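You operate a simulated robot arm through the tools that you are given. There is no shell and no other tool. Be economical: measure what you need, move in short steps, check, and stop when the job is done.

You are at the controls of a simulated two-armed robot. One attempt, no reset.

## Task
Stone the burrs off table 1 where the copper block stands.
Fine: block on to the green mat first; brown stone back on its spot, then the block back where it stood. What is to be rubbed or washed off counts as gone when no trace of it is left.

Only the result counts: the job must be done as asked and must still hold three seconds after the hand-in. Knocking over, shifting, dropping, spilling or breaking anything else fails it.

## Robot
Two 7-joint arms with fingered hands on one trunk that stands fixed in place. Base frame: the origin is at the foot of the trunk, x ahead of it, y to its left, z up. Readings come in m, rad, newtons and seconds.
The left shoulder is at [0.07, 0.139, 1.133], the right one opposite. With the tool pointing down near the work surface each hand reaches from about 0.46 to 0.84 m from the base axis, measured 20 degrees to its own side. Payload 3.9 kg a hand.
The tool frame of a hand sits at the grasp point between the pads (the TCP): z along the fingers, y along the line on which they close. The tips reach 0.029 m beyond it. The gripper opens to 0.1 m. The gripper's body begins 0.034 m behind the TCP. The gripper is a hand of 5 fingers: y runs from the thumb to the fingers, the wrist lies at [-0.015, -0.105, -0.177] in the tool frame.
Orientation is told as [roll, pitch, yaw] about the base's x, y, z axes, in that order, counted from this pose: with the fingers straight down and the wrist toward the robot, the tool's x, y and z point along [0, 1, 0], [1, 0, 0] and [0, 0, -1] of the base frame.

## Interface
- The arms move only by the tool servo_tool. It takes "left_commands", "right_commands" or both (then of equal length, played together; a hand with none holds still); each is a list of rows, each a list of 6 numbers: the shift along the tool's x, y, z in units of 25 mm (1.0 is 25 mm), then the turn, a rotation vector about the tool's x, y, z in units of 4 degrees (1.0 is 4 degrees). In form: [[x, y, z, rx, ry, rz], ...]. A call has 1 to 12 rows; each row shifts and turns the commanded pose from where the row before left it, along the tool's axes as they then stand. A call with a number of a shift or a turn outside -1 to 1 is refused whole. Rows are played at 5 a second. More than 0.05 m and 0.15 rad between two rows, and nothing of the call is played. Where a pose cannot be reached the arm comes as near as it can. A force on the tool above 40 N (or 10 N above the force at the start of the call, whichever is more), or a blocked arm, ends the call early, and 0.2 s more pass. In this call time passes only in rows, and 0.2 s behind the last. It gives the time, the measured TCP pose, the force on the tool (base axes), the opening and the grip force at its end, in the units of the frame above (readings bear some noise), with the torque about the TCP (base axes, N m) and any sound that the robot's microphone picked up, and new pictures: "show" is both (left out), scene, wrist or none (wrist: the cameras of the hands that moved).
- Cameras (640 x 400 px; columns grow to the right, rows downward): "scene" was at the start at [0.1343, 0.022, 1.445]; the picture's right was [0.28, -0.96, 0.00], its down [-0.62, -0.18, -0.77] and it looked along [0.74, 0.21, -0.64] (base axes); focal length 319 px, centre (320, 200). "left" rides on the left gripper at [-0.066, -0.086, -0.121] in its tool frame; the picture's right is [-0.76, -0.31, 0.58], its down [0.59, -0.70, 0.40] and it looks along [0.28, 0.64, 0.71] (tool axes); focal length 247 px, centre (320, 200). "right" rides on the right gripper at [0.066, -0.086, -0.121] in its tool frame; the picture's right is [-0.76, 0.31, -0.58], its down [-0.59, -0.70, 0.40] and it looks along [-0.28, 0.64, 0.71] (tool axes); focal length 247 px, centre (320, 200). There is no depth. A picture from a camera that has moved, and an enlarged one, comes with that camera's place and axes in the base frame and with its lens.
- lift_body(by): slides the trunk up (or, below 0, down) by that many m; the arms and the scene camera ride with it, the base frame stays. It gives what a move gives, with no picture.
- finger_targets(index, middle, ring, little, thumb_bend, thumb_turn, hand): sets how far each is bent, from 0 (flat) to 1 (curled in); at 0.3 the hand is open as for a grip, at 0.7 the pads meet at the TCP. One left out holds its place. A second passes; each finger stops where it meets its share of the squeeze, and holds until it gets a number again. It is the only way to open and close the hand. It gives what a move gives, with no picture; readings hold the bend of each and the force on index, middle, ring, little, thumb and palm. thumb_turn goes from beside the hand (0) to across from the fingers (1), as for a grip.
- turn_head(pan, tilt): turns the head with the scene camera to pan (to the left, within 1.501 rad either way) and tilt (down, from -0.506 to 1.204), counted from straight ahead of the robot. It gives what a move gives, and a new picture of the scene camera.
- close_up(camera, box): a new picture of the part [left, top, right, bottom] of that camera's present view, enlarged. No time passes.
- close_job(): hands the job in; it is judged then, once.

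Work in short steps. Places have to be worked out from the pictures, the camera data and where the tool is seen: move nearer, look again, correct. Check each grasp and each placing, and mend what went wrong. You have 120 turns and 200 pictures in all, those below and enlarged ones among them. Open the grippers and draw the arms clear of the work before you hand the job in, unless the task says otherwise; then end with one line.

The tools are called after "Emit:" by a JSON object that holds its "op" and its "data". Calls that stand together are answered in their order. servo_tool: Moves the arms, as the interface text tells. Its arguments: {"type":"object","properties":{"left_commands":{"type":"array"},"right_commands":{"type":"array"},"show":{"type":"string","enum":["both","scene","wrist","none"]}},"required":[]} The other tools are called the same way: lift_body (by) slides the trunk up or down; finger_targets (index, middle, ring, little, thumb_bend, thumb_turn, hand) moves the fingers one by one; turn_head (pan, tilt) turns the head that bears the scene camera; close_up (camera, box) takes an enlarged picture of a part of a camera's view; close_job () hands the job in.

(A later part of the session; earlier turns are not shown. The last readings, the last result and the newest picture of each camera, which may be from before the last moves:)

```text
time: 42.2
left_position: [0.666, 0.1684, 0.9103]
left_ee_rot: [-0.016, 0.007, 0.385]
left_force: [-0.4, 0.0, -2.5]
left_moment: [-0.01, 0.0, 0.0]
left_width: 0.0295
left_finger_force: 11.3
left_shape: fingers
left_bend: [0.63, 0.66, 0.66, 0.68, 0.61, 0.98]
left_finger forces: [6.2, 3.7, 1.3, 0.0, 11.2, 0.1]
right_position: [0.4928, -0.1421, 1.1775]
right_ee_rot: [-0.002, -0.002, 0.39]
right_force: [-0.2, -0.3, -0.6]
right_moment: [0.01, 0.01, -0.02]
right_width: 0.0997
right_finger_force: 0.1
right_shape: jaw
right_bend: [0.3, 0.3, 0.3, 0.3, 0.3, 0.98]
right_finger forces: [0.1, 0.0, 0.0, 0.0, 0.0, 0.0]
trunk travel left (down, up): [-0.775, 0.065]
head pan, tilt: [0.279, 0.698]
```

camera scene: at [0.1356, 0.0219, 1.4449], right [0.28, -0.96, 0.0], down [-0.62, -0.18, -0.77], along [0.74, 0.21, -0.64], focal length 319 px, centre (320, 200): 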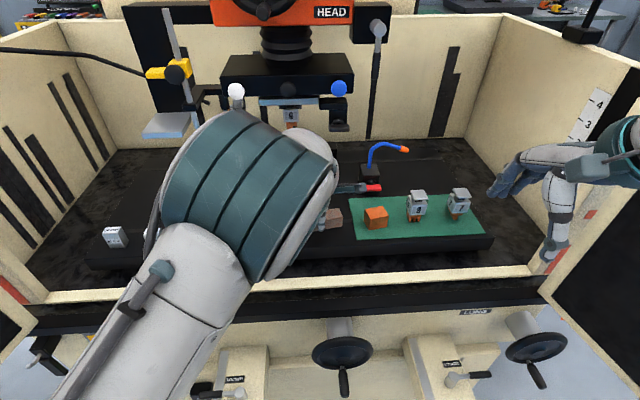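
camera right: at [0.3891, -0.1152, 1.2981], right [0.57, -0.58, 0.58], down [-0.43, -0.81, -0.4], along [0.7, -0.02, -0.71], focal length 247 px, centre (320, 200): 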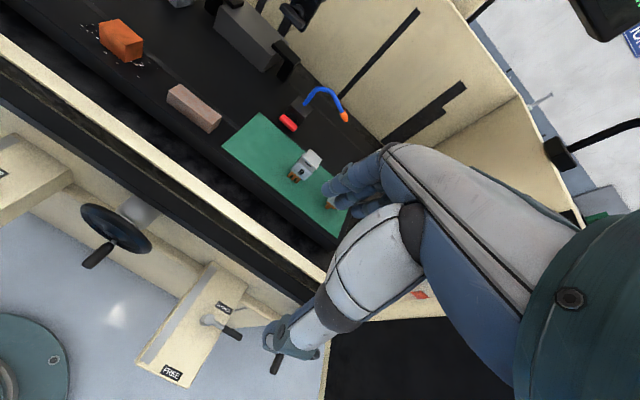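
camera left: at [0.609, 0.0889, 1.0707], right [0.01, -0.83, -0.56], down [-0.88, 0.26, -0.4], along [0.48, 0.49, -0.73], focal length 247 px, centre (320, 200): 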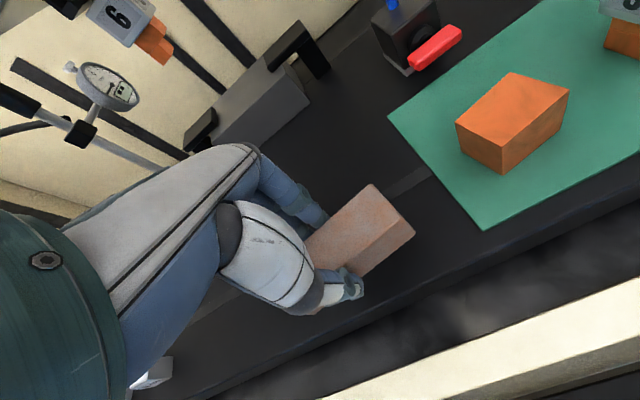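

Tracking is erratic at a joint limit here. I raise the trunk by 50 mm (the hand rides up) so the arm works from a different posture, and then lower the hand again.

Emit:
{"op": "lift_body", "data": {"by": 0.06}}

Emit:
{"op": "servo_tool", "data": {"left_commands": [[0, 0, 0.5, 0, 0, 0], [0, 0, 0.5, 0, 0, 0], [0, 0, 0.5, 0, 0, 0], [0, 0, 0.5, 0, 0, 0], [0, 0, 0, 0, 0, 0]], "show": "scene"}}

```text
time: 43.2
left_position: [0.6657, 0.1696, 0.9689]
left_ee_rot: [-0.014, 0.009, 0.388]
left_force: [0.0, 0.4, -2.7]
left_moment: [0.05, -0.02, 0.02]
left_width: 0.0297
left_finger_force: 11.4
left_shape: fingers
left_bend: [0.63, 0.66, 0.66, 0.68, 0.61, 0.98]
left_finger forces: [6.1, 3.7, 1.3, 0.0, 11.1, 0.0]
right_position: [0.4936, -0.1425, 1.2376]
right_ee_rot: [0.0, -0.001, 0.39]
right_force: [-0.7, 0.2, -1.0]
right_moment: [0.01, 0.0, 0.0]
right_width: 0.0999
right_finger_force: 0.0
right_shape: jaw
right_bend: [0.3, 0.3, 0.3, 0.3, 0.3, 0.98]
right_finger forces: [0.0, 0.0, 0.0, 0.2, 0.1, 0.0]
trunk travel left (down, up): [-0.835, 0.005]
head pan, tilt: [0.279, 0.698]
```

```text
time: 44.4
left_position: [0.6643, 0.1638, 0.9187]
left_ee_rot: [0.0, 0.002, 0.374]
left_force: [-0.3, -0.2, -2.8]
left_moment: [0.01, -0.01, -0.02]
left_width: 0.0297
left_finger_force: 11.5
left_shape: fingers
left_bend: [0.63, 0.66, 0.66, 0.68, 0.61, 0.98]
left_finger forces: [6.3, 3.7, 1.3, 0.0, 11.3, 0.0]
right_position: [0.4931, -0.1423, 1.2368]
right_ee_rot: [0.0, -0.002, 0.39]
right_force: [0.5, -0.5, -0.3]
right_moment: [0.02, -0.02, 0.03]
right_width: 0.0998
right_finger_force: 0.1
right_shape: jaw
right_bend: [0.3, 0.3, 0.3, 0.3, 0.3, 0.98]
right_finger forces: [0.0, 0.0, 0.0, 0.1, 0.0, 0.0]
trunk travel left (down, up): [-0.835, 0.005]
head pan, tilt: [0.279, 0.698]
camera scene: at [0.1346, 0.022, 1.5049], right [0.28, -0.96, 0.0], down [-0.62, -0.18, -0.77], along [0.74, 0.21, -0.64], focal length 319 px, centre (320, 200)
```

scene: 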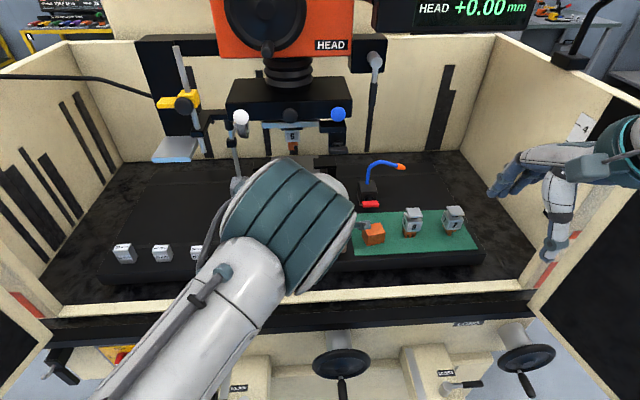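

Now it tracks exactly. I correct to (0.6626, 0.1715), yaw 0.392, and lower.

Emit:
{"op": "servo_tool", "data": {"left_commands": [[0.31, 0.05, 0, 0, 0, -0.26], [0, 0, 0.3, 0, 0, 0], [0, 0, 0.1, 0, 0, 0], [0, 0, 0, 0, 0, 0]], "show": "none"}}

```text
time: 45.4
left_position: [0.6634, 0.1714, 0.9098]
left_ee_rot: [0.001, 0.001, 0.386]
left_force: [-1.2, 0.0, -3.1]
left_moment: [0.05, 0.01, -0.02]
left_width: 0.0296
left_finger_force: 11.6
left_shape: fingers
left_bend: [0.63, 0.66, 0.66, 0.68, 0.61, 0.98]
left_finger forces: [6.3, 3.7, 1.3, 0.0, 11.2, 0.0]
right_position: [0.4943, -0.1424, 1.2378]
right_ee_rot: [0.0, -0.003, 0.391]
right_force: [-0.2, 0.0, 0.3]
right_moment: [0.03, 0.0, -0.01]
right_width: 0.0998
right_finger_force: 0.1
right_shape: jaw
right_bend: [0.3, 0.3, 0.3, 0.3, 0.3, 0.98]
right_finger forces: [0.0, 0.0, 0.1, 0.0, 0.0, 0.1]
trunk travel left (down, up): [-0.835, 0.005]
head pan, tilt: [0.279, 0.698]
```

On target. Lowering to contact.

Emit:
{"op": "servo_tool", "data": {"left_commands": [[-0.03, 0, 0.16, 0, 0, -0.05], [0, 0, 0.12, 0, 0, 0], [0, 0, 0.06, 0, 0, 0]], "show": "wrist"}}

```text
time: 46.2
left_position: [0.6637, 0.1694, 0.9005]
left_ee_rot: [0.0, 0.0, 0.39]
left_force: [-0.3, 0.2, -2.0]
left_moment: [0.01, 0.0, -0.01]
left_width: 0.0297
left_finger_force: 11.1
left_shape: fingers
left_bend: [0.63, 0.66, 0.66, 0.68, 0.61, 0.98]
left_finger forces: [6.2, 3.7, 1.3, 0.0, 11.2, 0.1]
right_position: [0.494, -0.1428, 1.2372]
right_ee_rot: [0.001, -0.003, 0.392]
right_force: [0.2, 0.5, 0.3]
right_moment: [-0.01, 0.02, 0.0]
right_width: 0.0997
right_finger_force: 0.0
right_shape: jaw
right_bend: [0.3, 0.3, 0.3, 0.3, 0.3, 0.98]
right_finger forces: [0.1, 0.0, 0.0, 0.1, 0.1, 0.0]
trunk travel left (down, up): [-0.835, 0.005]
head pan, tilt: [0.279, 0.698]
camera left: at [0.6091, 0.0755, 1.0223], right [0.0, -0.82, -0.58], down [-0.87, 0.28, -0.4], along [0.49, 0.51, -0.71], focal length 247 px, centre (320, 200)
```

left: 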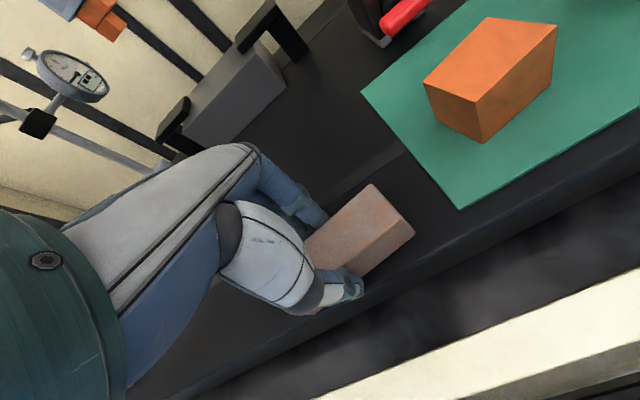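

Not in contact yet; lowering in 1–1.5 mm steps.

Emit:
{"op": "servo_tool", "data": {"left_commands": [[0, 0, 0.06, 0, 0, 0], [0, 0, 0.05, 0, 0, 0]], "show": "none"}}

```text
time: 46.8
left_position: [0.6626, 0.1701, 0.8989]
left_ee_rot: [0.0, -0.002, 0.391]
left_force: [-0.6, -0.1, 2.5]
left_moment: [-0.05, 0.02, 0.0]
left_width: 0.0294
left_finger_force: 11.3
left_shape: fingers
left_bend: [0.63, 0.66, 0.66, 0.68, 0.61, 0.98]
left_finger forces: [6.6, 3.8, 1.4, 0.0, 11.4, 0.0]
right_position: [0.4923, -0.1423, 1.2387]
right_ee_rot: [-0.002, -0.001, 0.391]
right_force: [0.0, 0.3, 1.0]
right_moment: [0.0, 0.02, -0.02]
right_width: 0.0998
right_finger_force: 0.1
right_shape: jaw
right_bend: [0.3, 0.3, 0.3, 0.3, 0.3, 0.98]
right_finger forces: [0.0, 0.1, 0.0, 0.1, 0.1, 0.0]
trunk travel left (down, up): [-0.835, 0.005]
head pan, tilt: [0.279, 0.698]
```

Stone is on the table at its spot pose. I open the hand and rise.

Emit:
{"op": "finger_targets", "data": {"hand": "left", "index": 0.3, "middle": 0.3, "ring": 0.3, "little": 0.3, "thumb_bend": 0.3}}

Emit:
{"op": "servo_tool", "data": {"left_commands": [[0, 0, -0.5, 0, 0, 0], [0, 0, -1, 0, 0, 0], [0, 0, -1, 0, 0, 0], [0, 0, -1, 0, 0, 0], [0, 0, -1, 0, 0, 0], [0, 0, -1, 0, 0, 0], [0, 0, -1, 0, 0, 0], [0, 0, -1, 0, 0, 0]], "show": "wrist"}}

Emit:
{"op": "lift_body", "data": {"by": -0.06}}

Emit:
{"op": "close_up", "data": {"camera": "scene", "box": [290, 180, 450, 280]}}

```text
time: 47.8
left_position: [0.6625, 0.1696, 0.8984]
left_ee_rot: [0.0, 0.0, 0.392]
left_force: [0.4, 0.1, -0.7]
left_moment: [-0.03, 0.04, 0.0]
left_width: 0.0987
left_finger_force: 0.1
left_shape: fingers
left_bend: [0.3, 0.3, 0.3, 0.3, 0.3, 0.96]
left_finger forces: [0.0, 0.1, 0.1, 0.0, 0.0, 0.1]
right_position: [0.4923, -0.1422, 1.2386]
right_ee_rot: [0.001, -0.001, 0.39]
right_force: [0.7, 0.1, 0.3]
right_moment: [-0.02, 0.01, 0.0]
right_width: 0.0998
right_finger_force: 0.1
right_shape: jaw
right_bend: [0.3, 0.3, 0.3, 0.3, 0.3, 0.98]
right_finger forces: [0.0, 0.0, 0.0, 0.0, 0.0, 0.0]
trunk travel left (down, up): [-0.835, 0.005]
head pan, tilt: [0.279, 0.698]
```

```text
time: 49.6
left_position: [0.662, 0.1704, 1.0853]
left_ee_rot: [-0.007, 0.004, 0.395]
left_force: [0.5, 0.0, 0.6]
left_moment: [0.01, -0.02, -0.02]
left_width: 0.0988
left_finger_force: 0.2
left_shape: fingers
left_bend: [0.3, 0.3, 0.3, 0.3, 0.3, 0.96]
left_finger forces: [0.0, 0.1, 0.0, 0.1, 0.0, 0.0]
right_position: [0.4923, -0.1424, 1.2383]
right_ee_rot: [0.0, -0.003, 0.391]
right_force: [-0.7, -0.1, -0.3]
right_moment: [0.0, -0.02, -0.02]
right_width: 0.0998
right_finger_force: 0.0
right_shape: jaw
right_bend: [0.3, 0.3, 0.3, 0.3, 0.3, 0.98]
right_finger forces: [0.0, 0.1, 0.0, 0.0, 0.0, 0.0]
trunk travel left (down, up): [-0.835, 0.005]
head pan, tilt: [0.279, 0.698]
camera left: at [0.6089, 0.0776, 1.2075], right [0.01, -0.82, -0.57], down [-0.88, 0.27, -0.4], along [0.48, 0.5, -0.72], focal length 247 px, centre (320, 200)
```

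left: 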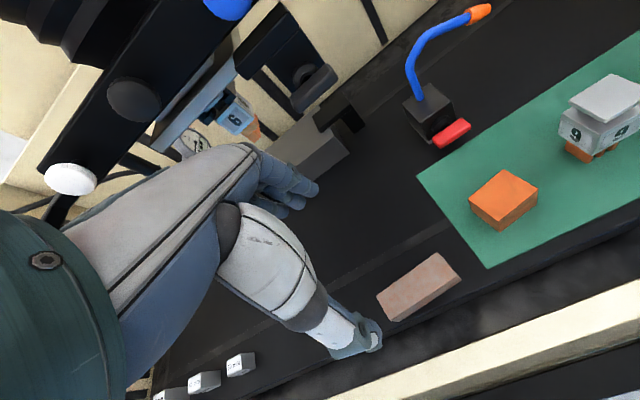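

```text
time: 50.6
left_position: [0.6621, 0.1704, 1.0268]
left_ee_rot: [-0.006, -0.001, 0.393]
left_force: [-0.5, -0.2, -0.2]
left_moment: [0.0, -0.06, 0.0]
left_width: 0.0987
left_finger_force: 0.0
left_shape: fingers
left_bend: [0.3, 0.3, 0.3, 0.3, 0.3, 0.96]
left_finger forces: [0.0, 0.0, 0.0, 0.0, 0.0, 0.0]
right_position: [0.4931, -0.1421, 1.1789]
right_ee_rot: [0.0, -0.001, 0.392]
right_force: [0.2, -0.9, 0.9]
right_moment: [0.02, 0.01, 0.02]
right_width: 0.0999
right_finger_force: 0.0
right_shape: jaw
right_bend: [0.3, 0.3, 0.3, 0.3, 0.3, 0.98]
right_finger forces: [0.0, 0.0, 0.0, 0.1, 0.1, 0.0]
trunk travel left (down, up): [-0.775, 0.065]
head pan, tilt: [0.279, 0.698]
```

```text
4.00 times, centred on (370, 230) of scene
camera zoom: at [0.134, 0.022, 1.445], right [0.28, -0.96, 0.0], down [-0.62, -0.18, -0.77], along [0.74, 0.21, -0.64], focal length 1275 px, centre (120, 80)
```

zoom: 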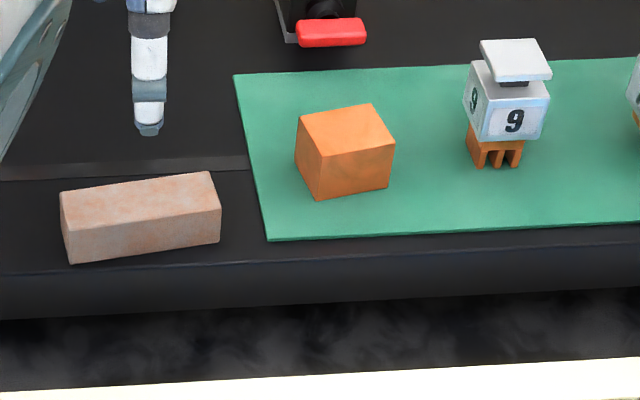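

The stone came down turned about +5.6° and ~10 mm off its original spot. Regripping in the same hand pose should hold it as it was; then I turn it back. I raise the trunk again and descend to the same grip pose.

Emit:
{"op": "lift_body", "data": {"by": 0.06}}

Emit:
{"op": "servo_tool", "data": {"left_commands": [[0, 0, 1, 0, 0, 0], [0, 0, 1, 0, 0, 0], [0, 0, 1, 0, 0, 0], [0, 0, 1, 0, 0, 0], [0, 0, 1, 0, 0, 0], [0, 0, 1, 0, 0, 0], [0, 0, 1, 0, 0, 0], [0, 0, 0.4, 0, 0, 0], [0, 0, 0, 0, 0, 0]], "show": "none"}}

```text
time: 51.6
left_position: [0.6635, 0.1716, 1.0854]
left_ee_rot: [-0.005, 0.002, 0.395]
left_force: [-0.5, 0.8, -0.1]
left_moment: [-0.01, 0.01, 0.0]
left_width: 0.0989
left_finger_force: 0.0
left_shape: fingers
left_bend: [0.3, 0.3, 0.3, 0.3, 0.3, 0.96]
left_finger forces: [0.0, 0.0, 0.0, 0.0, 0.1, 0.1]
right_position: [0.4937, -0.1424, 1.2383]
right_ee_rot: [0.0, -0.001, 0.39]
right_force: [0.8, -0.3, -0.2]
right_moment: [0.0, -0.03, 0.0]
right_width: 0.0998
right_finger_force: 0.0
right_shape: jaw
right_bend: [0.3, 0.3, 0.3, 0.3, 0.3, 0.98]
right_finger forces: [0.0, 0.1, 0.1, 0.0, 0.0, 0.0]
trunk travel left (down, up): [-0.835, 0.005]
head pan, tilt: [0.279, 0.698]
```

```text
time: 53.6
left_position: [0.6641, 0.169, 0.9002]
left_ee_rot: [0.003, -0.002, 0.391]
left_force: [0.0, -0.6, 0.3]
left_moment: [-0.01, -0.04, 0.0]
left_width: 0.0988
left_finger_force: 0.0
left_shape: fingers
left_bend: [0.3, 0.3, 0.3, 0.3, 0.3, 0.96]
left_finger forces: [0.0, 0.1, 0.0, 0.0, 0.0, 0.0]
right_position: [0.493, -0.1429, 1.238]
right_ee_rot: [0.001, -0.001, 0.39]
right_force: [-0.5, 0.0, -1.0]
right_moment: [-0.01, 0.01, -0.05]
right_width: 0.0994
right_finger_force: 0.2
right_shape: jaw
right_bend: [0.3, 0.3, 0.3, 0.3, 0.3, 0.98]
right_finger forces: [0.0, 0.0, 0.0, 0.0, 0.1, 0.0]
trunk travel left (down, up): [-0.835, 0.005]
head pan, tilt: [0.279, 0.698]
```

Same pose reached. I close with a moderate squeeze.

Emit:
{"op": "finger_targets", "data": {"hand": "left", "index": 0.67, "middle": 0.68, "ring": 0.68, "little": 0.68, "thumb_bend": 0.66}}

Emit:
{"op": "close_up", "data": {"camera": "left", "box": [240, 160, 440, 360]}}

Emit:
{"op": "close_up", "data": {"camera": "scene", "box": [290, 180, 450, 280]}}

```text
time: 54.6
left_position: [0.6637, 0.1681, 0.9011]
left_ee_rot: [0.001, 0.0, 0.388]
left_force: [0.0, 0.7, 1.2]
left_moment: [-0.03, 0.01, -0.04]
left_width: 0.0302
left_finger_force: 9.1
left_shape: fingers
left_bend: [0.62, 0.64, 0.65, 0.68, 0.59, 0.98]
left_finger forces: [4.7, 3.1, 1.5, 0.0, 8.9, 0.0]
right_position: [0.4936, -0.1423, 1.2371]
right_ee_rot: [0.0, -0.002, 0.392]
right_force: [-0.3, 0.5, 0.2]
right_moment: [0.02, 0.04, 0.03]
right_width: 0.0996
right_finger_force: 0.1
right_shape: jaw
right_bend: [0.3, 0.3, 0.3, 0.3, 0.3, 0.98]
right_finger forces: [0.0, 0.0, 0.0, 0.1, 0.0, 0.0]
trunk travel left (down, up): [-0.835, 0.005]
head pan, tilt: [0.279, 0.698]
```

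```text
2.00 times, centred on (340, 260) of left
camera zoom: at [0.6093, 0.0754, 1.0226], right [0.01, -0.82, -0.58], down [-0.87, 0.28, -0.4], along [0.49, 0.51, -0.71], focal length 494 px, centre (280, 80)
```

zoom: 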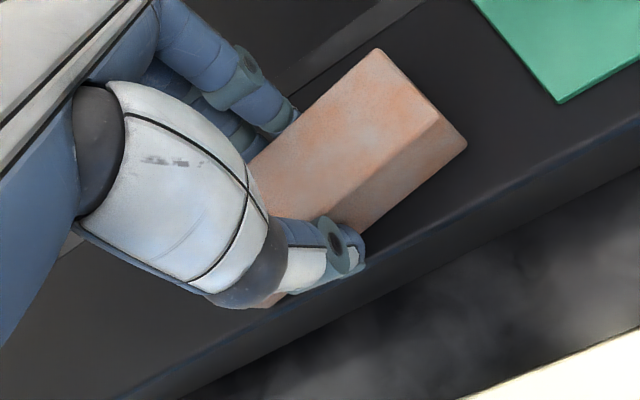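

```text
4.00 times, centred on (370, 230) of scene
camera zoom: at [0.1343, 0.022, 1.505], right [0.28, -0.96, 0.0], down [-0.62, -0.18, -0.77], along [0.74, 0.21, -0.64], focal length 1275 px, centre (120, 80)
```

zoom: 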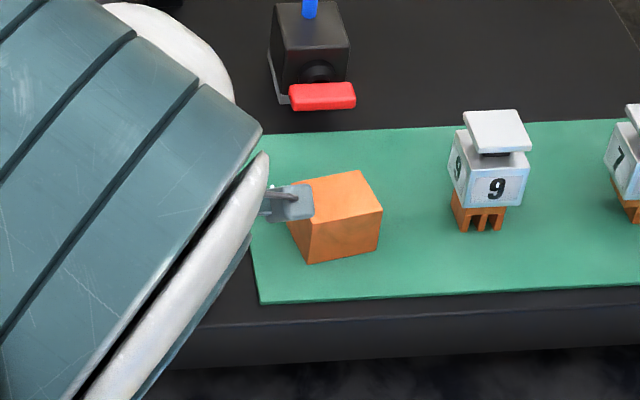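

The stone is held as before. I lift it slightly, turn it back 5.6° and shift it by about (+9, +5) mm to the original spot.

Emit:
{"op": "servo_tool", "data": {"left_commands": [[0, 0, -0.3, 0, 0, 0], [0, 0, 0, 0, 0, 0.7], [0, 0, 0, 0, 0, 0.7], [0.05, 0.2, 0, 0, 0, 0], [0.05, 0.2, 0, 0, 0, 0], [0, 0, 0, 0, 0, 0]], "show": "none"}}

```text
time: 56.0
left_position: [0.6702, 0.1752, 0.9073]
left_ee_rot: [-0.002, -0.002, 0.294]
left_force: [0.4, -0.6, -2.7]
left_moment: [0.0, -0.02, 0.0]
left_width: 0.0302
left_finger_force: 9.0
left_shape: fingers
left_bend: [0.62, 0.64, 0.66, 0.68, 0.59, 0.98]
left_finger forces: [4.2, 3.1, 1.4, 0.1, 8.9, 0.0]
right_position: [0.494, -0.1409, 1.2366]
right_ee_rot: [0.0, -0.003, 0.391]
right_force: [0.9, 0.6, 0.8]
right_moment: [0.0, 0.04, 0.03]
right_width: 0.0997
right_finger_force: 0.1
right_shape: jaw
right_bend: [0.3, 0.3, 0.3, 0.3, 0.3, 0.98]
right_finger forces: [0.0, 0.0, 0.0, 0.0, 0.1, 0.0]
trunk travel left (down, up): [-0.835, 0.005]
head pan, tilt: [0.279, 0.698]
```

Small correction and lower to contact.

Emit:
{"op": "servo_tool", "data": {"left_commands": [[-0.08, 0.08, 0.1, 0, 0, 0], [0, 0, 0.15, 0, 0, 0], [0, 0, 0.06, 0, 0, 0]], "show": "none"}}

```text
time: 56.8
left_position: [0.6755, 0.1733, 0.9014]
left_ee_rot: [0.0, -0.001, 0.293]
left_force: [0.4, 0.4, 3.0]
left_moment: [-0.06, 0.04, 0.01]
left_width: 0.0305
left_finger_force: 8.9
left_shape: fingers
left_bend: [0.62, 0.64, 0.66, 0.68, 0.59, 0.98]
left_finger forces: [5.1, 3.0, 1.7, 0.1, 8.9, 0.0]
right_position: [0.4931, -0.1427, 1.2392]
right_ee_rot: [0.0, -0.001, 0.39]
right_force: [0.3, -0.1, -0.2]
right_moment: [0.02, -0.03, -0.02]
right_width: 0.0998
right_finger_force: 0.0
right_shape: jaw
right_bend: [0.3, 0.3, 0.3, 0.3, 0.3, 0.98]
right_finger forces: [0.0, 0.0, 0.1, 0.0, 0.0, 0.0]
trunk travel left (down, up): [-0.835, 0.005]
head pan, tilt: [0.279, 0.698]
```

In contact; x reads 2–3 mm too far, so I slide back 2 mm, then release and rise.

Emit:
{"op": "servo_tool", "data": {"left_commands": [[0, -0.08, 0, 0, 0, 0], [0, 0, 0, 0, 0, 0]], "show": "none"}}

Emit:
{"op": "finger_targets", "data": {"hand": "left", "index": 0.3, "middle": 0.3, "ring": 0.3, "little": 0.3, "thumb_bend": 0.3}}

Emit:
{"op": "servo_tool", "data": {"left_commands": [[0, 0, -0.5, 0, 0, 0], [0, 0, -1, 0, 0, 0], [0, 0, -1, 0, 0, 0], [0, 0, -1, 0, 0, 0], [0, 0, -1, 0, 0, 0], [0, 0, -1, 0, 0, 0], [0, 0, -1, 0, 0, 0], [0, 0, -1, 0, 0, 0]], "show": "none"}}

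Emit:
{"op": "lift_body", "data": {"by": -0.06}}

Emit:
{"op": "close_up", "data": {"camera": "scene", "box": [290, 180, 450, 280]}}

```text
time: 57.4
left_position: [0.6732, 0.1728, 0.901]
left_ee_rot: [-0.001, -0.003, 0.294]
left_force: [2.5, 1.7, 3.8]
left_moment: [-0.03, 0.0, 0.03]
left_width: 0.0303
left_finger_force: 10.1
left_shape: fingers
left_bend: [0.62, 0.64, 0.66, 0.68, 0.59, 0.98]
left_finger forces: [5.9, 3.4, 1.7, 0.1, 8.5, 0.0]
right_position: [0.4938, -0.1431, 1.2376]
right_ee_rot: [-0.001, -0.002, 0.391]
right_force: [0.5, 0.1, -0.3]
right_moment: [0.01, 0.02, 0.02]
right_width: 0.0997
right_finger_force: 0.0
right_shape: jaw
right_bend: [0.3, 0.3, 0.3, 0.3, 0.3, 0.98]
right_finger forces: [0.0, 0.0, 0.0, 0.0, 0.0, 0.1]
trunk travel left (down, up): [-0.835, 0.005]
head pan, tilt: [0.279, 0.698]
```

```text
time: 58.4
left_position: [0.6734, 0.1724, 0.8988]
left_ee_rot: [0.0, -0.001, 0.294]
left_force: [0.4, -0.6, 0.6]
left_moment: [0.0, 0.03, 0.01]
left_width: 0.0986
left_finger_force: 0.1
left_shape: fingers
left_bend: [0.3, 0.3, 0.3, 0.3, 0.3, 0.96]
left_finger forces: [0.0, 0.0, 0.0, 0.1, 0.0, 0.0]
right_position: [0.4943, -0.1435, 1.2377]
right_ee_rot: [0.0, -0.001, 0.391]
right_force: [-0.5, -0.2, -1.2]
right_moment: [-0.02, 0.0, -0.01]
right_width: 0.1
right_finger_force: 0.2
right_shape: jaw
right_bend: [0.3, 0.3, 0.3, 0.3, 0.3, 0.98]
right_finger forces: [0.1, 0.1, 0.0, 0.0, 0.0, 0.1]
trunk travel left (down, up): [-0.835, 0.005]
head pan, tilt: [0.279, 0.698]
```

```text
time: 60.2
left_position: [0.6726, 0.1724, 1.0882]
left_ee_rot: [0.001, 0.001, 0.295]
left_force: [-0.3, 0.1, 1.3]
left_moment: [-0.04, -0.03, 0.02]
left_width: 0.0988
left_finger_force: 0.0
left_shape: fingers
left_bend: [0.3, 0.3, 0.3, 0.3, 0.3, 0.96]
left_finger forces: [0.0, 0.0, 0.0, 0.0, 0.0, 0.1]
right_position: [0.4919, -0.1434, 1.2378]
right_ee_rot: [0.0, -0.002, 0.39]
right_force: [-0.6, 0.2, -0.9]
right_moment: [0.02, -0.02, 0.01]
right_width: 0.0998
right_finger_force: 0.1
right_shape: jaw
right_bend: [0.3, 0.3, 0.3, 0.3, 0.3, 0.98]
right_finger forces: [0.1, 0.0, 0.1, 0.1, 0.0, 0.0]
trunk travel left (down, up): [-0.835, 0.005]
head pan, tilt: [0.279, 0.698]
```

```text
time: 61.2
left_position: [0.6728, 0.1716, 1.0284]
left_ee_rot: [0.0, -0.001, 0.293]
left_force: [0.8, -0.7, -0.2]
left_moment: [0.02, -0.02, 0.03]
left_width: 0.0989
left_finger_force: 0.1
left_shape: fingers
left_bend: [0.3, 0.3, 0.3, 0.3, 0.3, 0.96]
left_finger forces: [0.0, 0.0, 0.0, 0.1, 0.1, 0.1]
right_position: [0.494, -0.1434, 1.1785]
right_ee_rot: [0.0, -0.002, 0.39]
right_force: [0.0, -1.1, -0.9]
right_moment: [-0.01, -0.02, -0.01]
right_width: 0.0998
right_finger_force: 0.1
right_shape: jaw
right_bend: [0.3, 0.3, 0.3, 0.3, 0.3, 0.98]
right_finger forces: [0.0, 0.0, 0.1, 0.0, 0.0, 0.1]
trunk travel left (down, up): [-0.775, 0.065]
head pan, tilt: [0.279, 0.698]
```

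```text
4.00 times, centred on (370, 230) of scene
camera zoom: at [0.134, 0.022, 1.445], right [0.28, -0.96, 0.0], down [-0.62, -0.18, -0.77], along [0.74, 0.21, -0.64], focal length 1275 px, centre (120, 80)
```

zoom: 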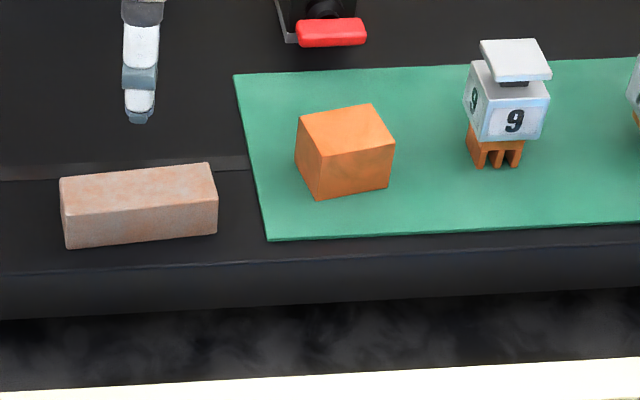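

The stone is back within about 2–3 mm of its spot, same angle. Now I measure the block's pose on the mat.

Emit:
{"op": "close_up", "data": {"camera": "scene", "box": [340, 190, 420, 240]}}

```text
8.00 times, centred on (380, 215) of scene
camera zoom: at [0.134, 0.022, 1.445], right [0.28, -0.96, 0.0], down [-0.62, -0.18, -0.77], along [0.74, 0.21, -0.64], focal length 2550 px, centre (-160, 80)
```

zoom: 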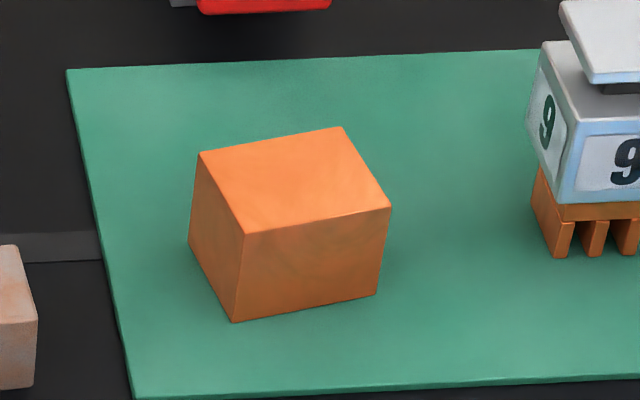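

The block is at about (0.7375, 0.048), yaw ≈ 0.52. I raise the trunk and bring the hand above it, turned to match, so the thumb meets it near its centre.

Emit:
{"op": "lift_body", "data": {"by": 0.06}}

Emit:
{"op": "servo_tool", "data": {"left_commands": [[-0.85, 0.16, 0, 0, 0, 0], [-0.85, 0.16, 0, 0, 0, 0], [-0.85, 0.16, 0, 0, 0, 0], [-0.85, 0.16, 0, 0, 0, 0], [-0.85, 0.16, 0, 0, 0, 0], [-0.85, 0.16, 0, 0, 0, 0], [0, 0, 0.5, 0, 0, -0.82], [0, 0, 0.5, 0, 0, -0.82], [0, 0, 0.5, 0, 0, -0.82], [0, 0, 0.5, 0, 0, -0.82], [0, 0, 0, 0, 0, 0]]}}

Emit:
{"op": "close_up", "data": {"camera": "left", "box": [280, 180, 520, 330]}}

```text
time: 62.2
left_position: [0.6731, 0.172, 1.0873]
left_ee_rot: [-0.001, 0.0, 0.294]
left_force: [0.4, -0.3, 0.3]
left_moment: [-0.01, 0.02, 0.0]
left_width: 0.0985
left_finger_force: 0.1
left_shape: fingers
left_bend: [0.3, 0.3, 0.3, 0.3, 0.3, 0.96]
left_finger forces: [0.0, 0.0, 0.0, 0.1, 0.1, 0.1]
right_position: [0.4935, -0.1424, 1.2378]
right_ee_rot: [0.0, -0.001, 0.392]
right_force: [0.3, -0.3, 0.1]
right_moment: [0.01, 0.0, -0.09]
right_width: 0.1002
right_finger_force: 0.0
right_shape: jaw
right_bend: [0.3, 0.3, 0.3, 0.3, 0.3, 0.98]
right_finger forces: [0.1, 0.1, 0.0, 0.0, 0.0, 0.0]
trunk travel left (down, up): [-0.835, 0.005]
head pan, tilt: [0.279, 0.698]
```

```text
time: 64.6
left_position: [0.7324, 0.0568, 1.0384]
left_ee_rot: [0.0, -0.002, 0.521]
left_force: [0.0, -0.1, -0.2]
left_moment: [0.0, -0.02, -0.03]
left_width: 0.0985
left_finger_force: 0.1
left_shape: fingers
left_bend: [0.3, 0.3, 0.3, 0.3, 0.3, 0.96]
left_finger forces: [0.1, 0.0, 0.2, 0.0, 0.0, 0.1]
right_position: [0.494, -0.1424, 1.2375]
right_ee_rot: [0.0, -0.002, 0.392]
right_force: [-0.7, 0.0, -0.3]
right_moment: [0.0, -0.02, 0.02]
right_width: 0.0997
right_finger_force: 0.1
right_shape: jaw
right_bend: [0.3, 0.3, 0.3, 0.3, 0.3, 0.98]
right_finger forces: [0.1, 0.1, 0.1, 0.1, 0.0, 0.0]
trunk travel left (down, up): [-0.835, 0.005]
head pan, tilt: [0.279, 0.698]
camera scene: at [0.134, 0.0221, 1.505], right [0.28, -0.96, 0.0], down [-0.62, -0.18, -0.77], along [0.74, 0.21, -0.64], focal length 319 px, centre (320, 200)
camera left: at [0.6906, -0.0435, 1.1588], right [0.11, -0.81, -0.58], down [-0.9, 0.16, -0.4], along [0.41, 0.57, -0.71], focal length 247 px, centre (320, 200)
```

scene: 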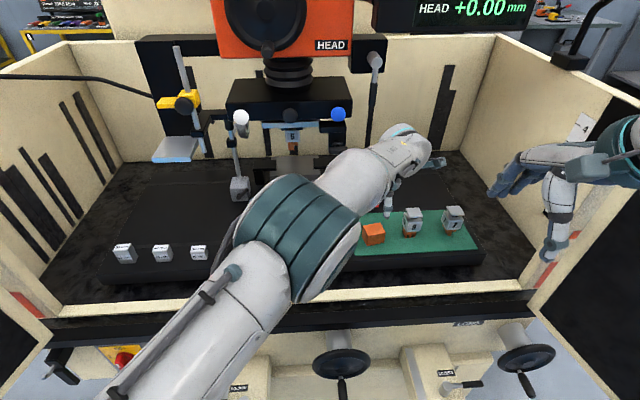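
left: 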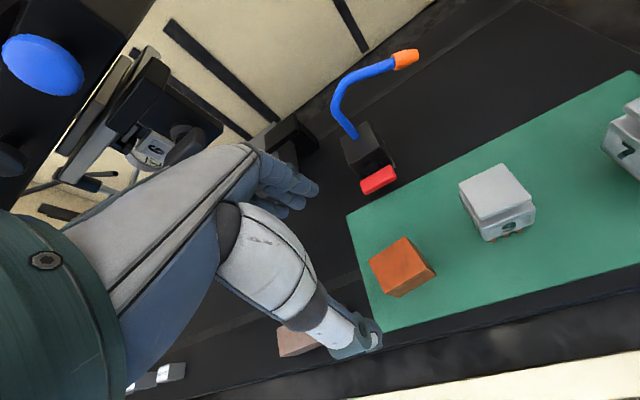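

```text
2.67 times, centred on (400, 255) of left
camera zoom: at [0.6906, -0.0435, 1.1588], right [0.11, -0.81, -0.58], down [-0.9, 0.16, -0.4], along [0.41, 0.57, -0.71], focal length 659 px, centre (107, 53)
```

zoom: 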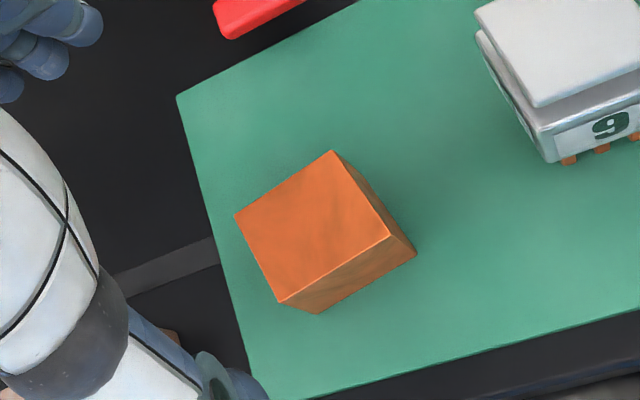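

Left-camera check gives centre (0.744, 0.045); I take the mean, correct by (−5, +2.5) mm in the tool frame and lower to z≈0.910.

Emit:
{"op": "servo_tool", "data": {"left_commands": [[-0.2, 0.1, 0, 0, 0, 0], [0, 0, 1, 0, 0, 0], [0, 0, 1, 0, 0, 0], [0, 0, 1, 0, 0, 0], [0, 0, 1, 0, 0, 0], [0, 0, 0.6, 0, 0, 0], [0, 0, 0.5, 0, 0, 0]], "show": "wrist"}}

```text
time: 66.2
left_position: [0.7375, 0.055, 0.9102]
left_ee_rot: [-0.001, -0.001, 0.522]
left_force: [0.4, 0.7, 0.4]
left_moment: [0.0, -0.03, -0.02]
left_width: 0.0987
left_finger_force: 0.1
left_shape: fingers
left_bend: [0.3, 0.3, 0.3, 0.3, 0.3, 0.96]
left_finger forces: [0.0, 0.0, 0.1, 0.0, 0.1, 0.0]
right_position: [0.4935, -0.142, 1.2376]
right_ee_rot: [-0.001, -0.001, 0.391]
right_force: [0.3, -0.7, -0.6]
right_moment: [-0.02, -0.02, 0.02]
right_width: 0.0999
right_finger_force: 0.1
right_shape: jaw
right_bend: [0.3, 0.3, 0.3, 0.3, 0.3, 0.98]
right_finger forces: [0.0, 0.0, 0.1, 0.0, 0.1, 0.0]
trunk travel left (down, up): [-0.835, 0.005]
head pan, tilt: [0.279, 0.698]
camera left: at [0.696, -0.0456, 1.032], right [0.11, -0.81, -0.58], down [-0.9, 0.16, -0.4], along [0.42, 0.57, -0.71], focal length 247 px, centre (320, 200)
```

left: 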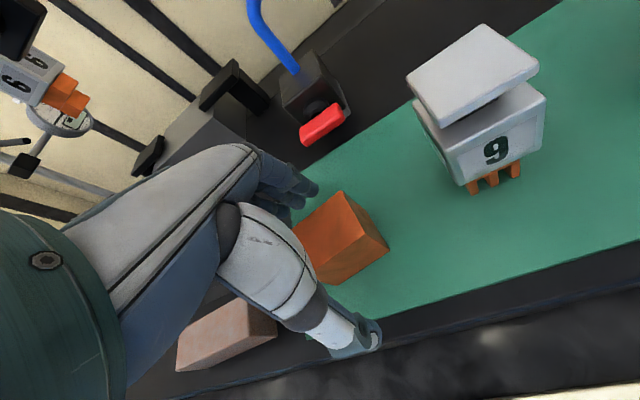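

Straddling the block. I close index, middle and thumb.

Emit:
{"op": "finger_targets", "data": {"hand": "left", "index": 0.64, "middle": 0.64, "ring": 0.6, "thumb_bend": 0.64}}

Emit:
{"op": "close_up", "data": {"camera": "left", "box": [240, 160, 440, 360]}}

```text
time: 67.2
left_position: [0.7358, 0.0537, 0.911]
left_ee_rot: [0.0, 0.0, 0.521]
left_force: [2.0, 2.0, 2.0]
left_moment: [0.02, 0.03, 0.01]
left_width: 0.0359
left_finger_force: 8.9
left_shape: fingers
left_bend: [0.58, 0.6, 0.6, 0.3, 0.58, 0.99]
left_finger forces: [6.6, 3.9, 0.1, 0.1, 7.6, 0.1]
right_position: [0.4938, -0.142, 1.2383]
right_ee_rot: [0.0, -0.001, 0.391]
right_force: [0.7, 0.1, 0.8]
right_moment: [0.03, 0.0, 0.01]
right_width: 0.0998
right_finger_force: 0.1
right_shape: jaw
right_bend: [0.3, 0.3, 0.3, 0.3, 0.3, 0.98]
right_finger forces: [0.0, 0.0, 0.0, 0.0, 0.1, 0.0]
trunk travel left (down, up): [-0.835, 0.005]
head pan, tilt: [0.279, 0.698]
```

```text
2.00 times, centred on (340, 260) of left
camera zoom: at [0.6959, -0.0452, 1.0321], right [0.11, -0.81, -0.58], down [-0.9, 0.16, -0.4], along [0.41, 0.57, -0.71], focal length 494 px, centre (280, 80)
```

zoom: 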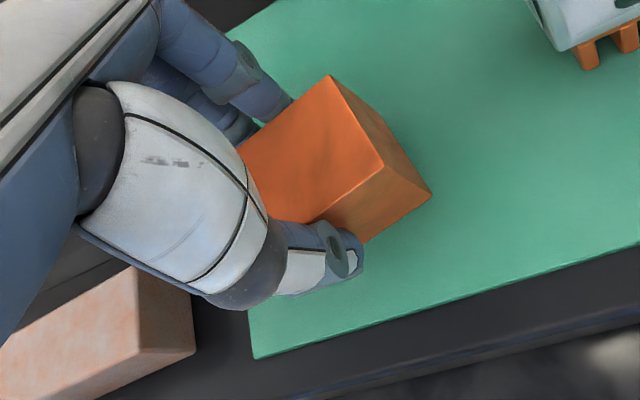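

Well aligned at 9 N. A little more squeeze.

Emit:
{"op": "finger_targets", "data": {"hand": "left", "index": 0.67, "middle": 0.66, "thumb_bend": 0.69}}

Emit:
{"op": "close_up", "data": {"camera": "left", "box": [240, 160, 440, 360]}}

```text
time: 68.2
left_position: [0.7376, 0.0546, 0.9096]
left_ee_rot: [-0.001, -0.001, 0.52]
left_force: [2.6, 1.2, 2.7]
left_moment: [0.0, 0.06, 0.05]
left_width: 0.0353
left_finger_force: 12.3
left_shape: fingers
left_bend: [0.58, 0.6, 0.6, 0.3, 0.6, 0.99]
left_finger forces: [8.9, 5.1, 0.1, 0.0, 10.9, 0.0]
right_position: [0.4939, -0.1419, 1.2373]
right_ee_rot: [-0.001, 0.0, 0.39]
right_force: [0.1, -0.1, 1.0]
right_moment: [0.0, 0.01, 0.01]
right_width: 0.0998
right_finger_force: 0.1
right_shape: jaw
right_bend: [0.3, 0.3, 0.3, 0.3, 0.3, 0.98]
right_finger forces: [0.1, 0.1, 0.1, 0.0, 0.0, 0.0]
trunk travel left (down, up): [-0.835, 0.005]
head pan, tilt: [0.279, 0.698]
```

```text
2.00 times, centred on (340, 260) of left
camera zoom: at [0.6957, -0.0453, 1.0321], right [0.11, -0.81, -0.58], down [-0.9, 0.16, -0.4], along [0.41, 0.57, -0.71], focal length 494 px, centre (280, 80)
```

zoom: 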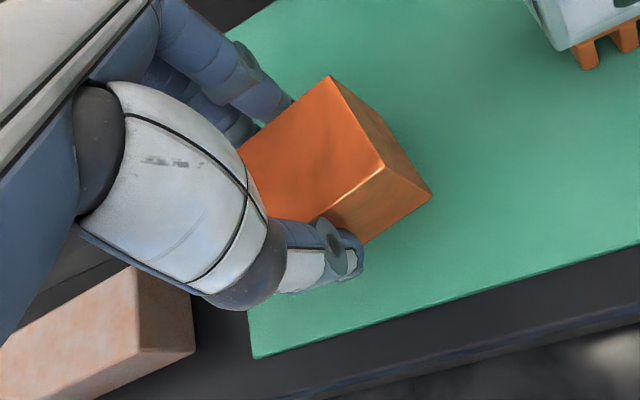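

No shift, 12 N. I lift gently.

Emit:
{"op": "servo_tool", "data": {"left_commands": [[0, 0, -0.2, 0, 0, 0], [0, 0, -0.3, 0, 0, 0], [0, 0, -0.5, 0, 0, 0], [0, 0, -1, 0, 0, 0]], "show": "wrist"}}

```text
time: 69.2
left_position: [0.7373, 0.0546, 0.9591]
left_ee_rot: [0.001, 0.001, 0.523]
left_force: [-0.1, -0.7, -6.7]
left_moment: [0.06, 0.0, -0.01]
left_width: 0.0355
left_finger_force: 11.7
left_shape: fingers
left_bend: [0.59, 0.61, 0.6, 0.3, 0.59, 0.99]
left_finger forces: [6.8, 4.5, 0.1, 0.0, 11.5, 0.0]
right_position: [0.495, -0.1426, 1.2387]
right_ee_rot: [-0.001, -0.001, 0.39]
right_force: [0.4, -0.5, -0.1]
right_moment: [-0.02, -0.03, -0.03]
right_width: 0.0998
right_finger_force: 0.1
right_shape: jaw
right_bend: [0.3, 0.3, 0.3, 0.3, 0.3, 0.98]
right_finger forces: [0.1, 0.0, 0.0, 0.0, 0.0, 0.0]
trunk travel left (down, up): [-0.835, 0.005]
head pan, tilt: [0.279, 0.698]
camera left: at [0.6963, -0.0458, 1.0807], right [0.11, -0.81, -0.58], down [-0.9, 0.16, -0.4], along [0.41, 0.57, -0.71], focal length 247 px, centre (320, 200)
```

left: 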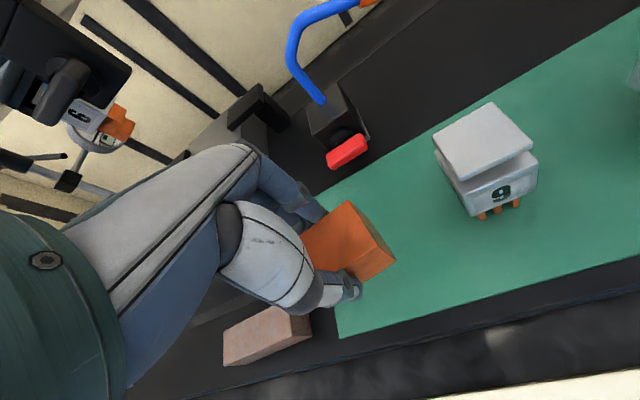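

Held steadily. I carry it back above its original place, then turn.

Emit:
{"op": "servo_tool", "data": {"left_commands": [[0.9, 0.1, -0.5, 0, 0, 0], [1, 0.11, -0.3, 0, 0, 0], [1, 0.11, 0, 0, 0, 0], [1, 0.11, 0, 0, 0, 0], [1, 0.11, 0, 0, 0, 0], [1, 0.11, 0, 0, 0, 0], [1, 0.11, 0, 0, 0, 0], [1, 0.11, 0, 0, 0, 0], [1, 0.11, 0, 0, 0, 0], [1, 0.11, 0, 0, 0, 0], [1, 0.11, 0, 0, 0, 0], [1, 0.11, 0, 0, 0, 0]], "show": "none"}}

Emit:
{"op": "servo_tool", "data": {"left_commands": [[0, 0, 0, 0, 0, 0.65], [0, 0, 0, 0, 0, 0.65], [0, 0, 0, 0, 0, 0.65], [0, 0, 0, 0, 0, 0.65], [0, 0, 0, 0, 0, 0]]}}

```text
time: 71.8
left_position: [0.6177, 0.3316, 0.9787]
left_ee_rot: [0.001, 0.001, 0.521]
left_force: [0.5, -0.9, -6.7]
left_moment: [0.05, 0.02, 0.0]
left_width: 0.0354
left_finger_force: 11.5
left_shape: fingers
left_bend: [0.59, 0.61, 0.6, 0.3, 0.59, 0.99]
left_finger forces: [6.7, 4.5, 0.0, 0.1, 11.5, 0.1]
right_position: [0.4945, -0.142, 1.2375]
right_ee_rot: [-0.001, 0.0, 0.39]
right_force: [0.5, -0.5, 0.3]
right_moment: [0.03, -0.02, 0.02]
right_width: 0.0999
right_finger_force: 0.0
right_shape: jaw
right_bend: [0.3, 0.3, 0.3, 0.3, 0.3, 0.98]
right_finger forces: [0.0, 0.0, 0.1, 0.0, 0.0, 0.0]
trunk travel left (down, up): [-0.835, 0.005]
head pan, tilt: [0.279, 0.698]
```

```text
time: 73.0
left_position: [0.6173, 0.3287, 0.9798]
left_ee_rot: [0.0, 0.002, 0.339]
left_force: [-0.2, 1.0, -6.1]
left_moment: [0.1, 0.01, 0.03]
left_width: 0.0356
left_finger_force: 11.4
left_shape: fingers
left_bend: [0.59, 0.61, 0.6, 0.3, 0.59, 0.99]
left_finger forces: [6.8, 4.5, 0.0, 0.1, 11.5, 0.1]
right_position: [0.4943, -0.1432, 1.2381]
right_ee_rot: [0.0, 0.001, 0.39]
right_force: [-0.5, 0.1, -0.6]
right_moment: [-0.02, -0.02, 0.02]
right_width: 0.0998
right_finger_force: 0.0
right_shape: jaw
right_bend: [0.3, 0.3, 0.3, 0.3, 0.3, 0.98]
right_finger forces: [0.0, 0.1, 0.0, 0.0, 0.0, 0.0]
trunk travel left (down, up): [-0.835, 0.005]
head pan, tilt: [0.279, 0.698]
camera scene: at [0.1356, 0.0224, 1.5048], right [0.28, -0.96, 0.0], down [-0.62, -0.18, -0.77], along [0.74, 0.21, -0.64], focal length 319 px, centre (320, 200)
camera left: at [0.5596, 0.2379, 1.1012], right [-0.04, -0.82, -0.58], down [-0.86, 0.32, -0.4], along [0.51, 0.48, -0.71], focal length 247 px, centre (320, 200)
```

scene: 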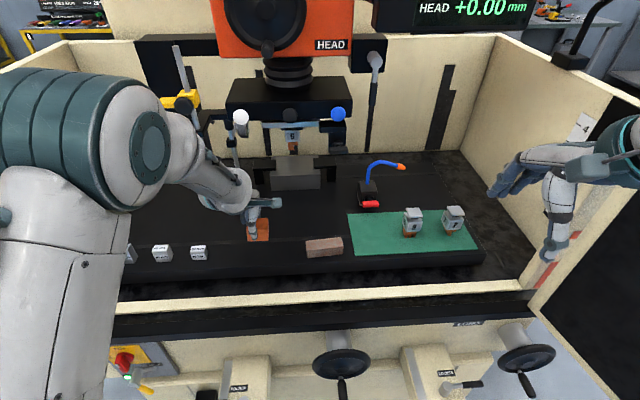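
left: 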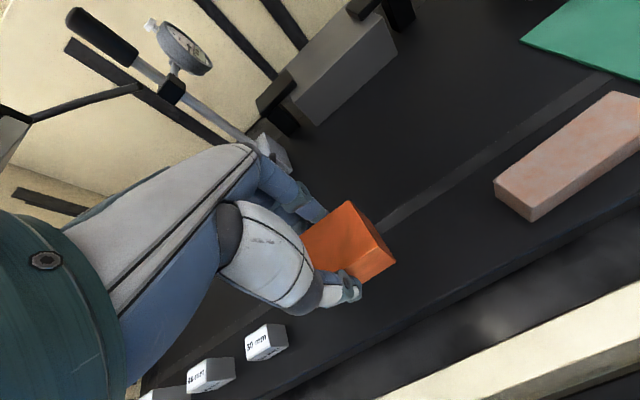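

On target (0.617, 0.329, yaw 0.339). Lowering to just above the table.

Emit:
{"op": "servo_tool", "data": {"left_commands": [[0, 0.02, 1, 0, 0, 0], [0, 0, 1, 0, 0, 0], [0, 0, 0.6, 0, 0, 0], [0, 0, 0.2, 0, 0, 0]], "show": "none"}}

```text
time: 74.0
left_position: [0.6192, 0.3284, 0.9092]
left_ee_rot: [0.001, 0.0, 0.34]
left_force: [-0.1, 0.5, -5.3]
left_moment: [0.06, 0.0, 0.0]
left_width: 0.0353
left_finger_force: 11.3
left_shape: fingers
left_bend: [0.59, 0.61, 0.6, 0.3, 0.59, 0.99]
left_finger forces: [7.0, 4.5, 0.1, 0.1, 11.5, 0.0]
right_position: [0.494, -0.143, 1.2379]
right_ee_rot: [0.0, 0.001, 0.391]
right_force: [-0.9, -0.3, -0.1]
right_moment: [-0.01, 0.01, 0.04]
right_width: 0.0997
right_finger_force: 0.1
right_shape: jaw
right_bend: [0.3, 0.3, 0.3, 0.3, 0.3, 0.98]
right_finger forces: [0.0, 0.1, 0.0, 0.0, 0.0, 0.0]
trunk travel left (down, up): [-0.835, 0.005]
head pan, tilt: [0.279, 0.698]
```

Down to contact in small steps.

Emit:
{"op": "servo_tool", "data": {"left_commands": [[0, 0, 0.08, 0, 0, 0], [0, 0, 0.06, 0, 0, 0]], "show": "none"}}

Emit:
{"op": "close_up", "data": {"camera": "scene", "box": [220, 210, 300, 260]}}

```text
time: 74.6
left_position: [0.6184, 0.3275, 0.9064]
left_ee_rot: [-0.001, -0.001, 0.342]
left_force: [1.2, 1.7, 0.4]
left_moment: [-0.06, 0.09, -0.01]
left_width: 0.0354
left_finger_force: 11.9
left_shape: fingers
left_bend: [0.59, 0.61, 0.6, 0.3, 0.59, 0.99]
left_finger forces: [8.0, 4.1, 0.1, 0.0, 11.3, 0.0]
right_position: [0.493, -0.142, 1.2382]
right_ee_rot: [-0.001, -0.002, 0.39]
right_force: [0.3, 0.2, 0.6]
right_moment: [-0.03, 0.01, 0.0]
right_width: 0.0996
right_finger_force: 0.0
right_shape: jaw
right_bend: [0.3, 0.3, 0.3, 0.3, 0.3, 0.98]
right_finger forces: [0.1, 0.0, 0.1, 0.1, 0.0, 0.0]
trunk travel left (down, up): [-0.835, 0.005]
head pan, tilt: [0.279, 0.698]
```

```text
8.00 times, centred on (260, 235) of scene
camera zoom: at [0.1342, 0.0221, 1.5051], right [0.28, -0.96, 0.0], down [-0.62, -0.18, -0.77], along [0.74, 0.21, -0.64], focal length 2550 px, centre (800, -80)
```

zoom: 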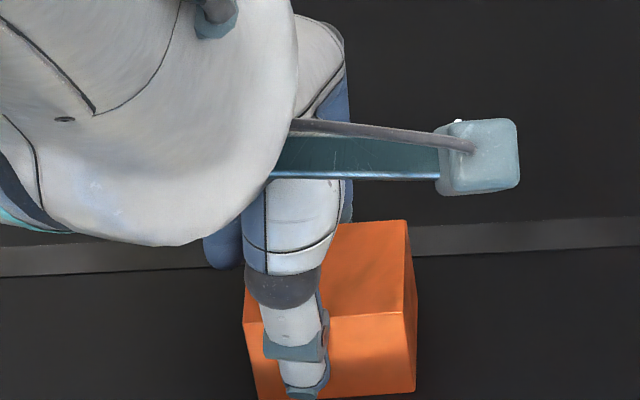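

Resting. Block seems perhaps 5–8 mm short of its original place in this view; to calibrate, I view the stone at this camera height as well.

Emit:
{"op": "close_up", "data": {"camera": "scene", "box": [290, 220, 370, 270]}}

```text
8.00 times, centred on (330, 245) of scene
camera zoom: at [0.1342, 0.0221, 1.5051], right [0.28, -0.96, 0.0], down [-0.62, -0.18, -0.77], along [0.74, 0.21, -0.64], focal length 2550 px, centre (240, -160)
```

zoom: 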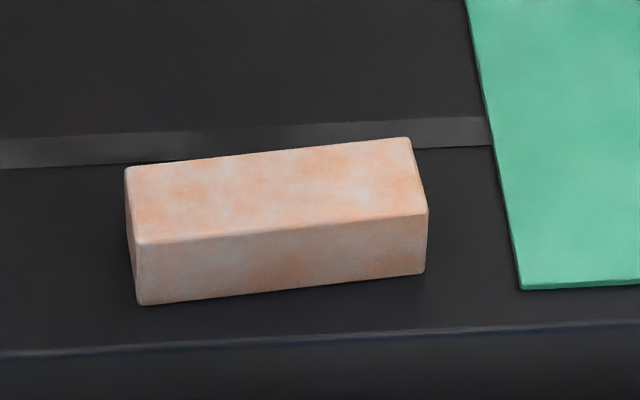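

The calibration is consistent (stone same place from both heights), so I look at the block's lower corners fully.

Emit:
{"op": "close_up", "data": {"camera": "scene", "box": [220, 222, 300, 272]}}

```text
8.00 times, centred on (260, 247) of scene
camera zoom: at [0.1342, 0.0221, 1.5051], right [0.28, -0.96, 0.0], down [-0.62, -0.18, -0.77], along [0.74, 0.21, -0.64], focal length 2550 px, centre (800, -176)
```

zoom: 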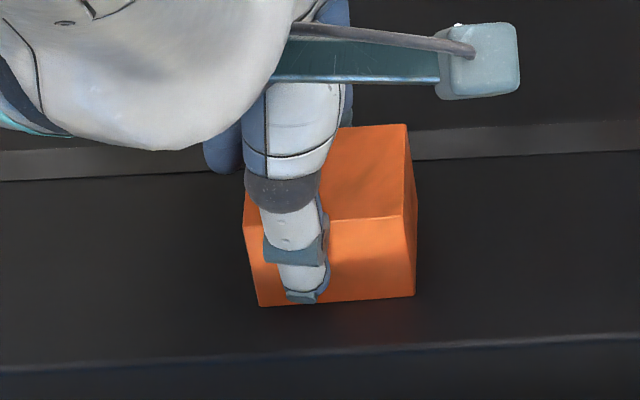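

Yaw matches, but the block must move by (+6, +8) mm. I lift 3 mm, shift and set it down.

Emit:
{"op": "servo_tool", "data": {"left_commands": [[0, 0, -0.2, 0, 0, 0], [0.22, 0.33, 0, 0, 0, 0], [0, 0, 0.12, 0, 0, 0], [0, 0, 0.08, 0, 0, 0]], "show": "none"}}

Emit:
{"op": "close_up", "data": {"camera": "scene", "box": [220, 222, 300, 272]}}

```text
time: 75.6
left_position: [0.6249, 0.3372, 0.9077]
left_ee_rot: [0.002, -0.001, 0.341]
left_force: [0.5, 1.3, 1.0]
left_moment: [-0.05, 0.07, 0.0]
left_width: 0.0353
left_finger_force: 11.9
left_shape: fingers
left_bend: [0.59, 0.61, 0.6, 0.3, 0.59, 0.99]
left_finger forces: [8.0, 4.5, 0.0, 0.0, 11.6, 0.0]
right_position: [0.4937, -0.1436, 1.2368]
right_ee_rot: [0.0, -0.002, 0.392]
right_force: [0.1, -0.5, -0.1]
right_moment: [-0.03, -0.02, 0.06]
right_width: 0.0996
right_finger_force: 0.0
right_shape: jaw
right_bend: [0.3, 0.3, 0.3, 0.3, 0.3, 0.98]
right_finger forces: [0.0, 0.0, 0.0, 0.0, 0.1, 0.0]
trunk travel left (down, up): [-0.835, 0.005]
head pan, tilt: [0.279, 0.698]
```

```text
8.00 times, centred on (260, 247) of scene
camera zoom: at [0.1342, 0.0223, 1.5051], right [0.28, -0.96, 0.0], down [-0.62, -0.18, -0.77], along [0.74, 0.21, -0.64], focal length 2550 px, centre (800, -176)
```

zoom: 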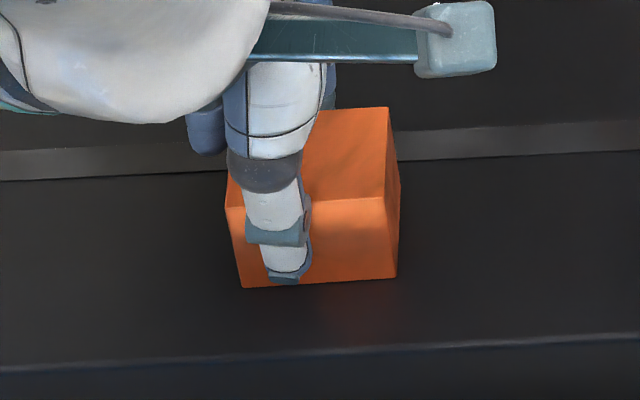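

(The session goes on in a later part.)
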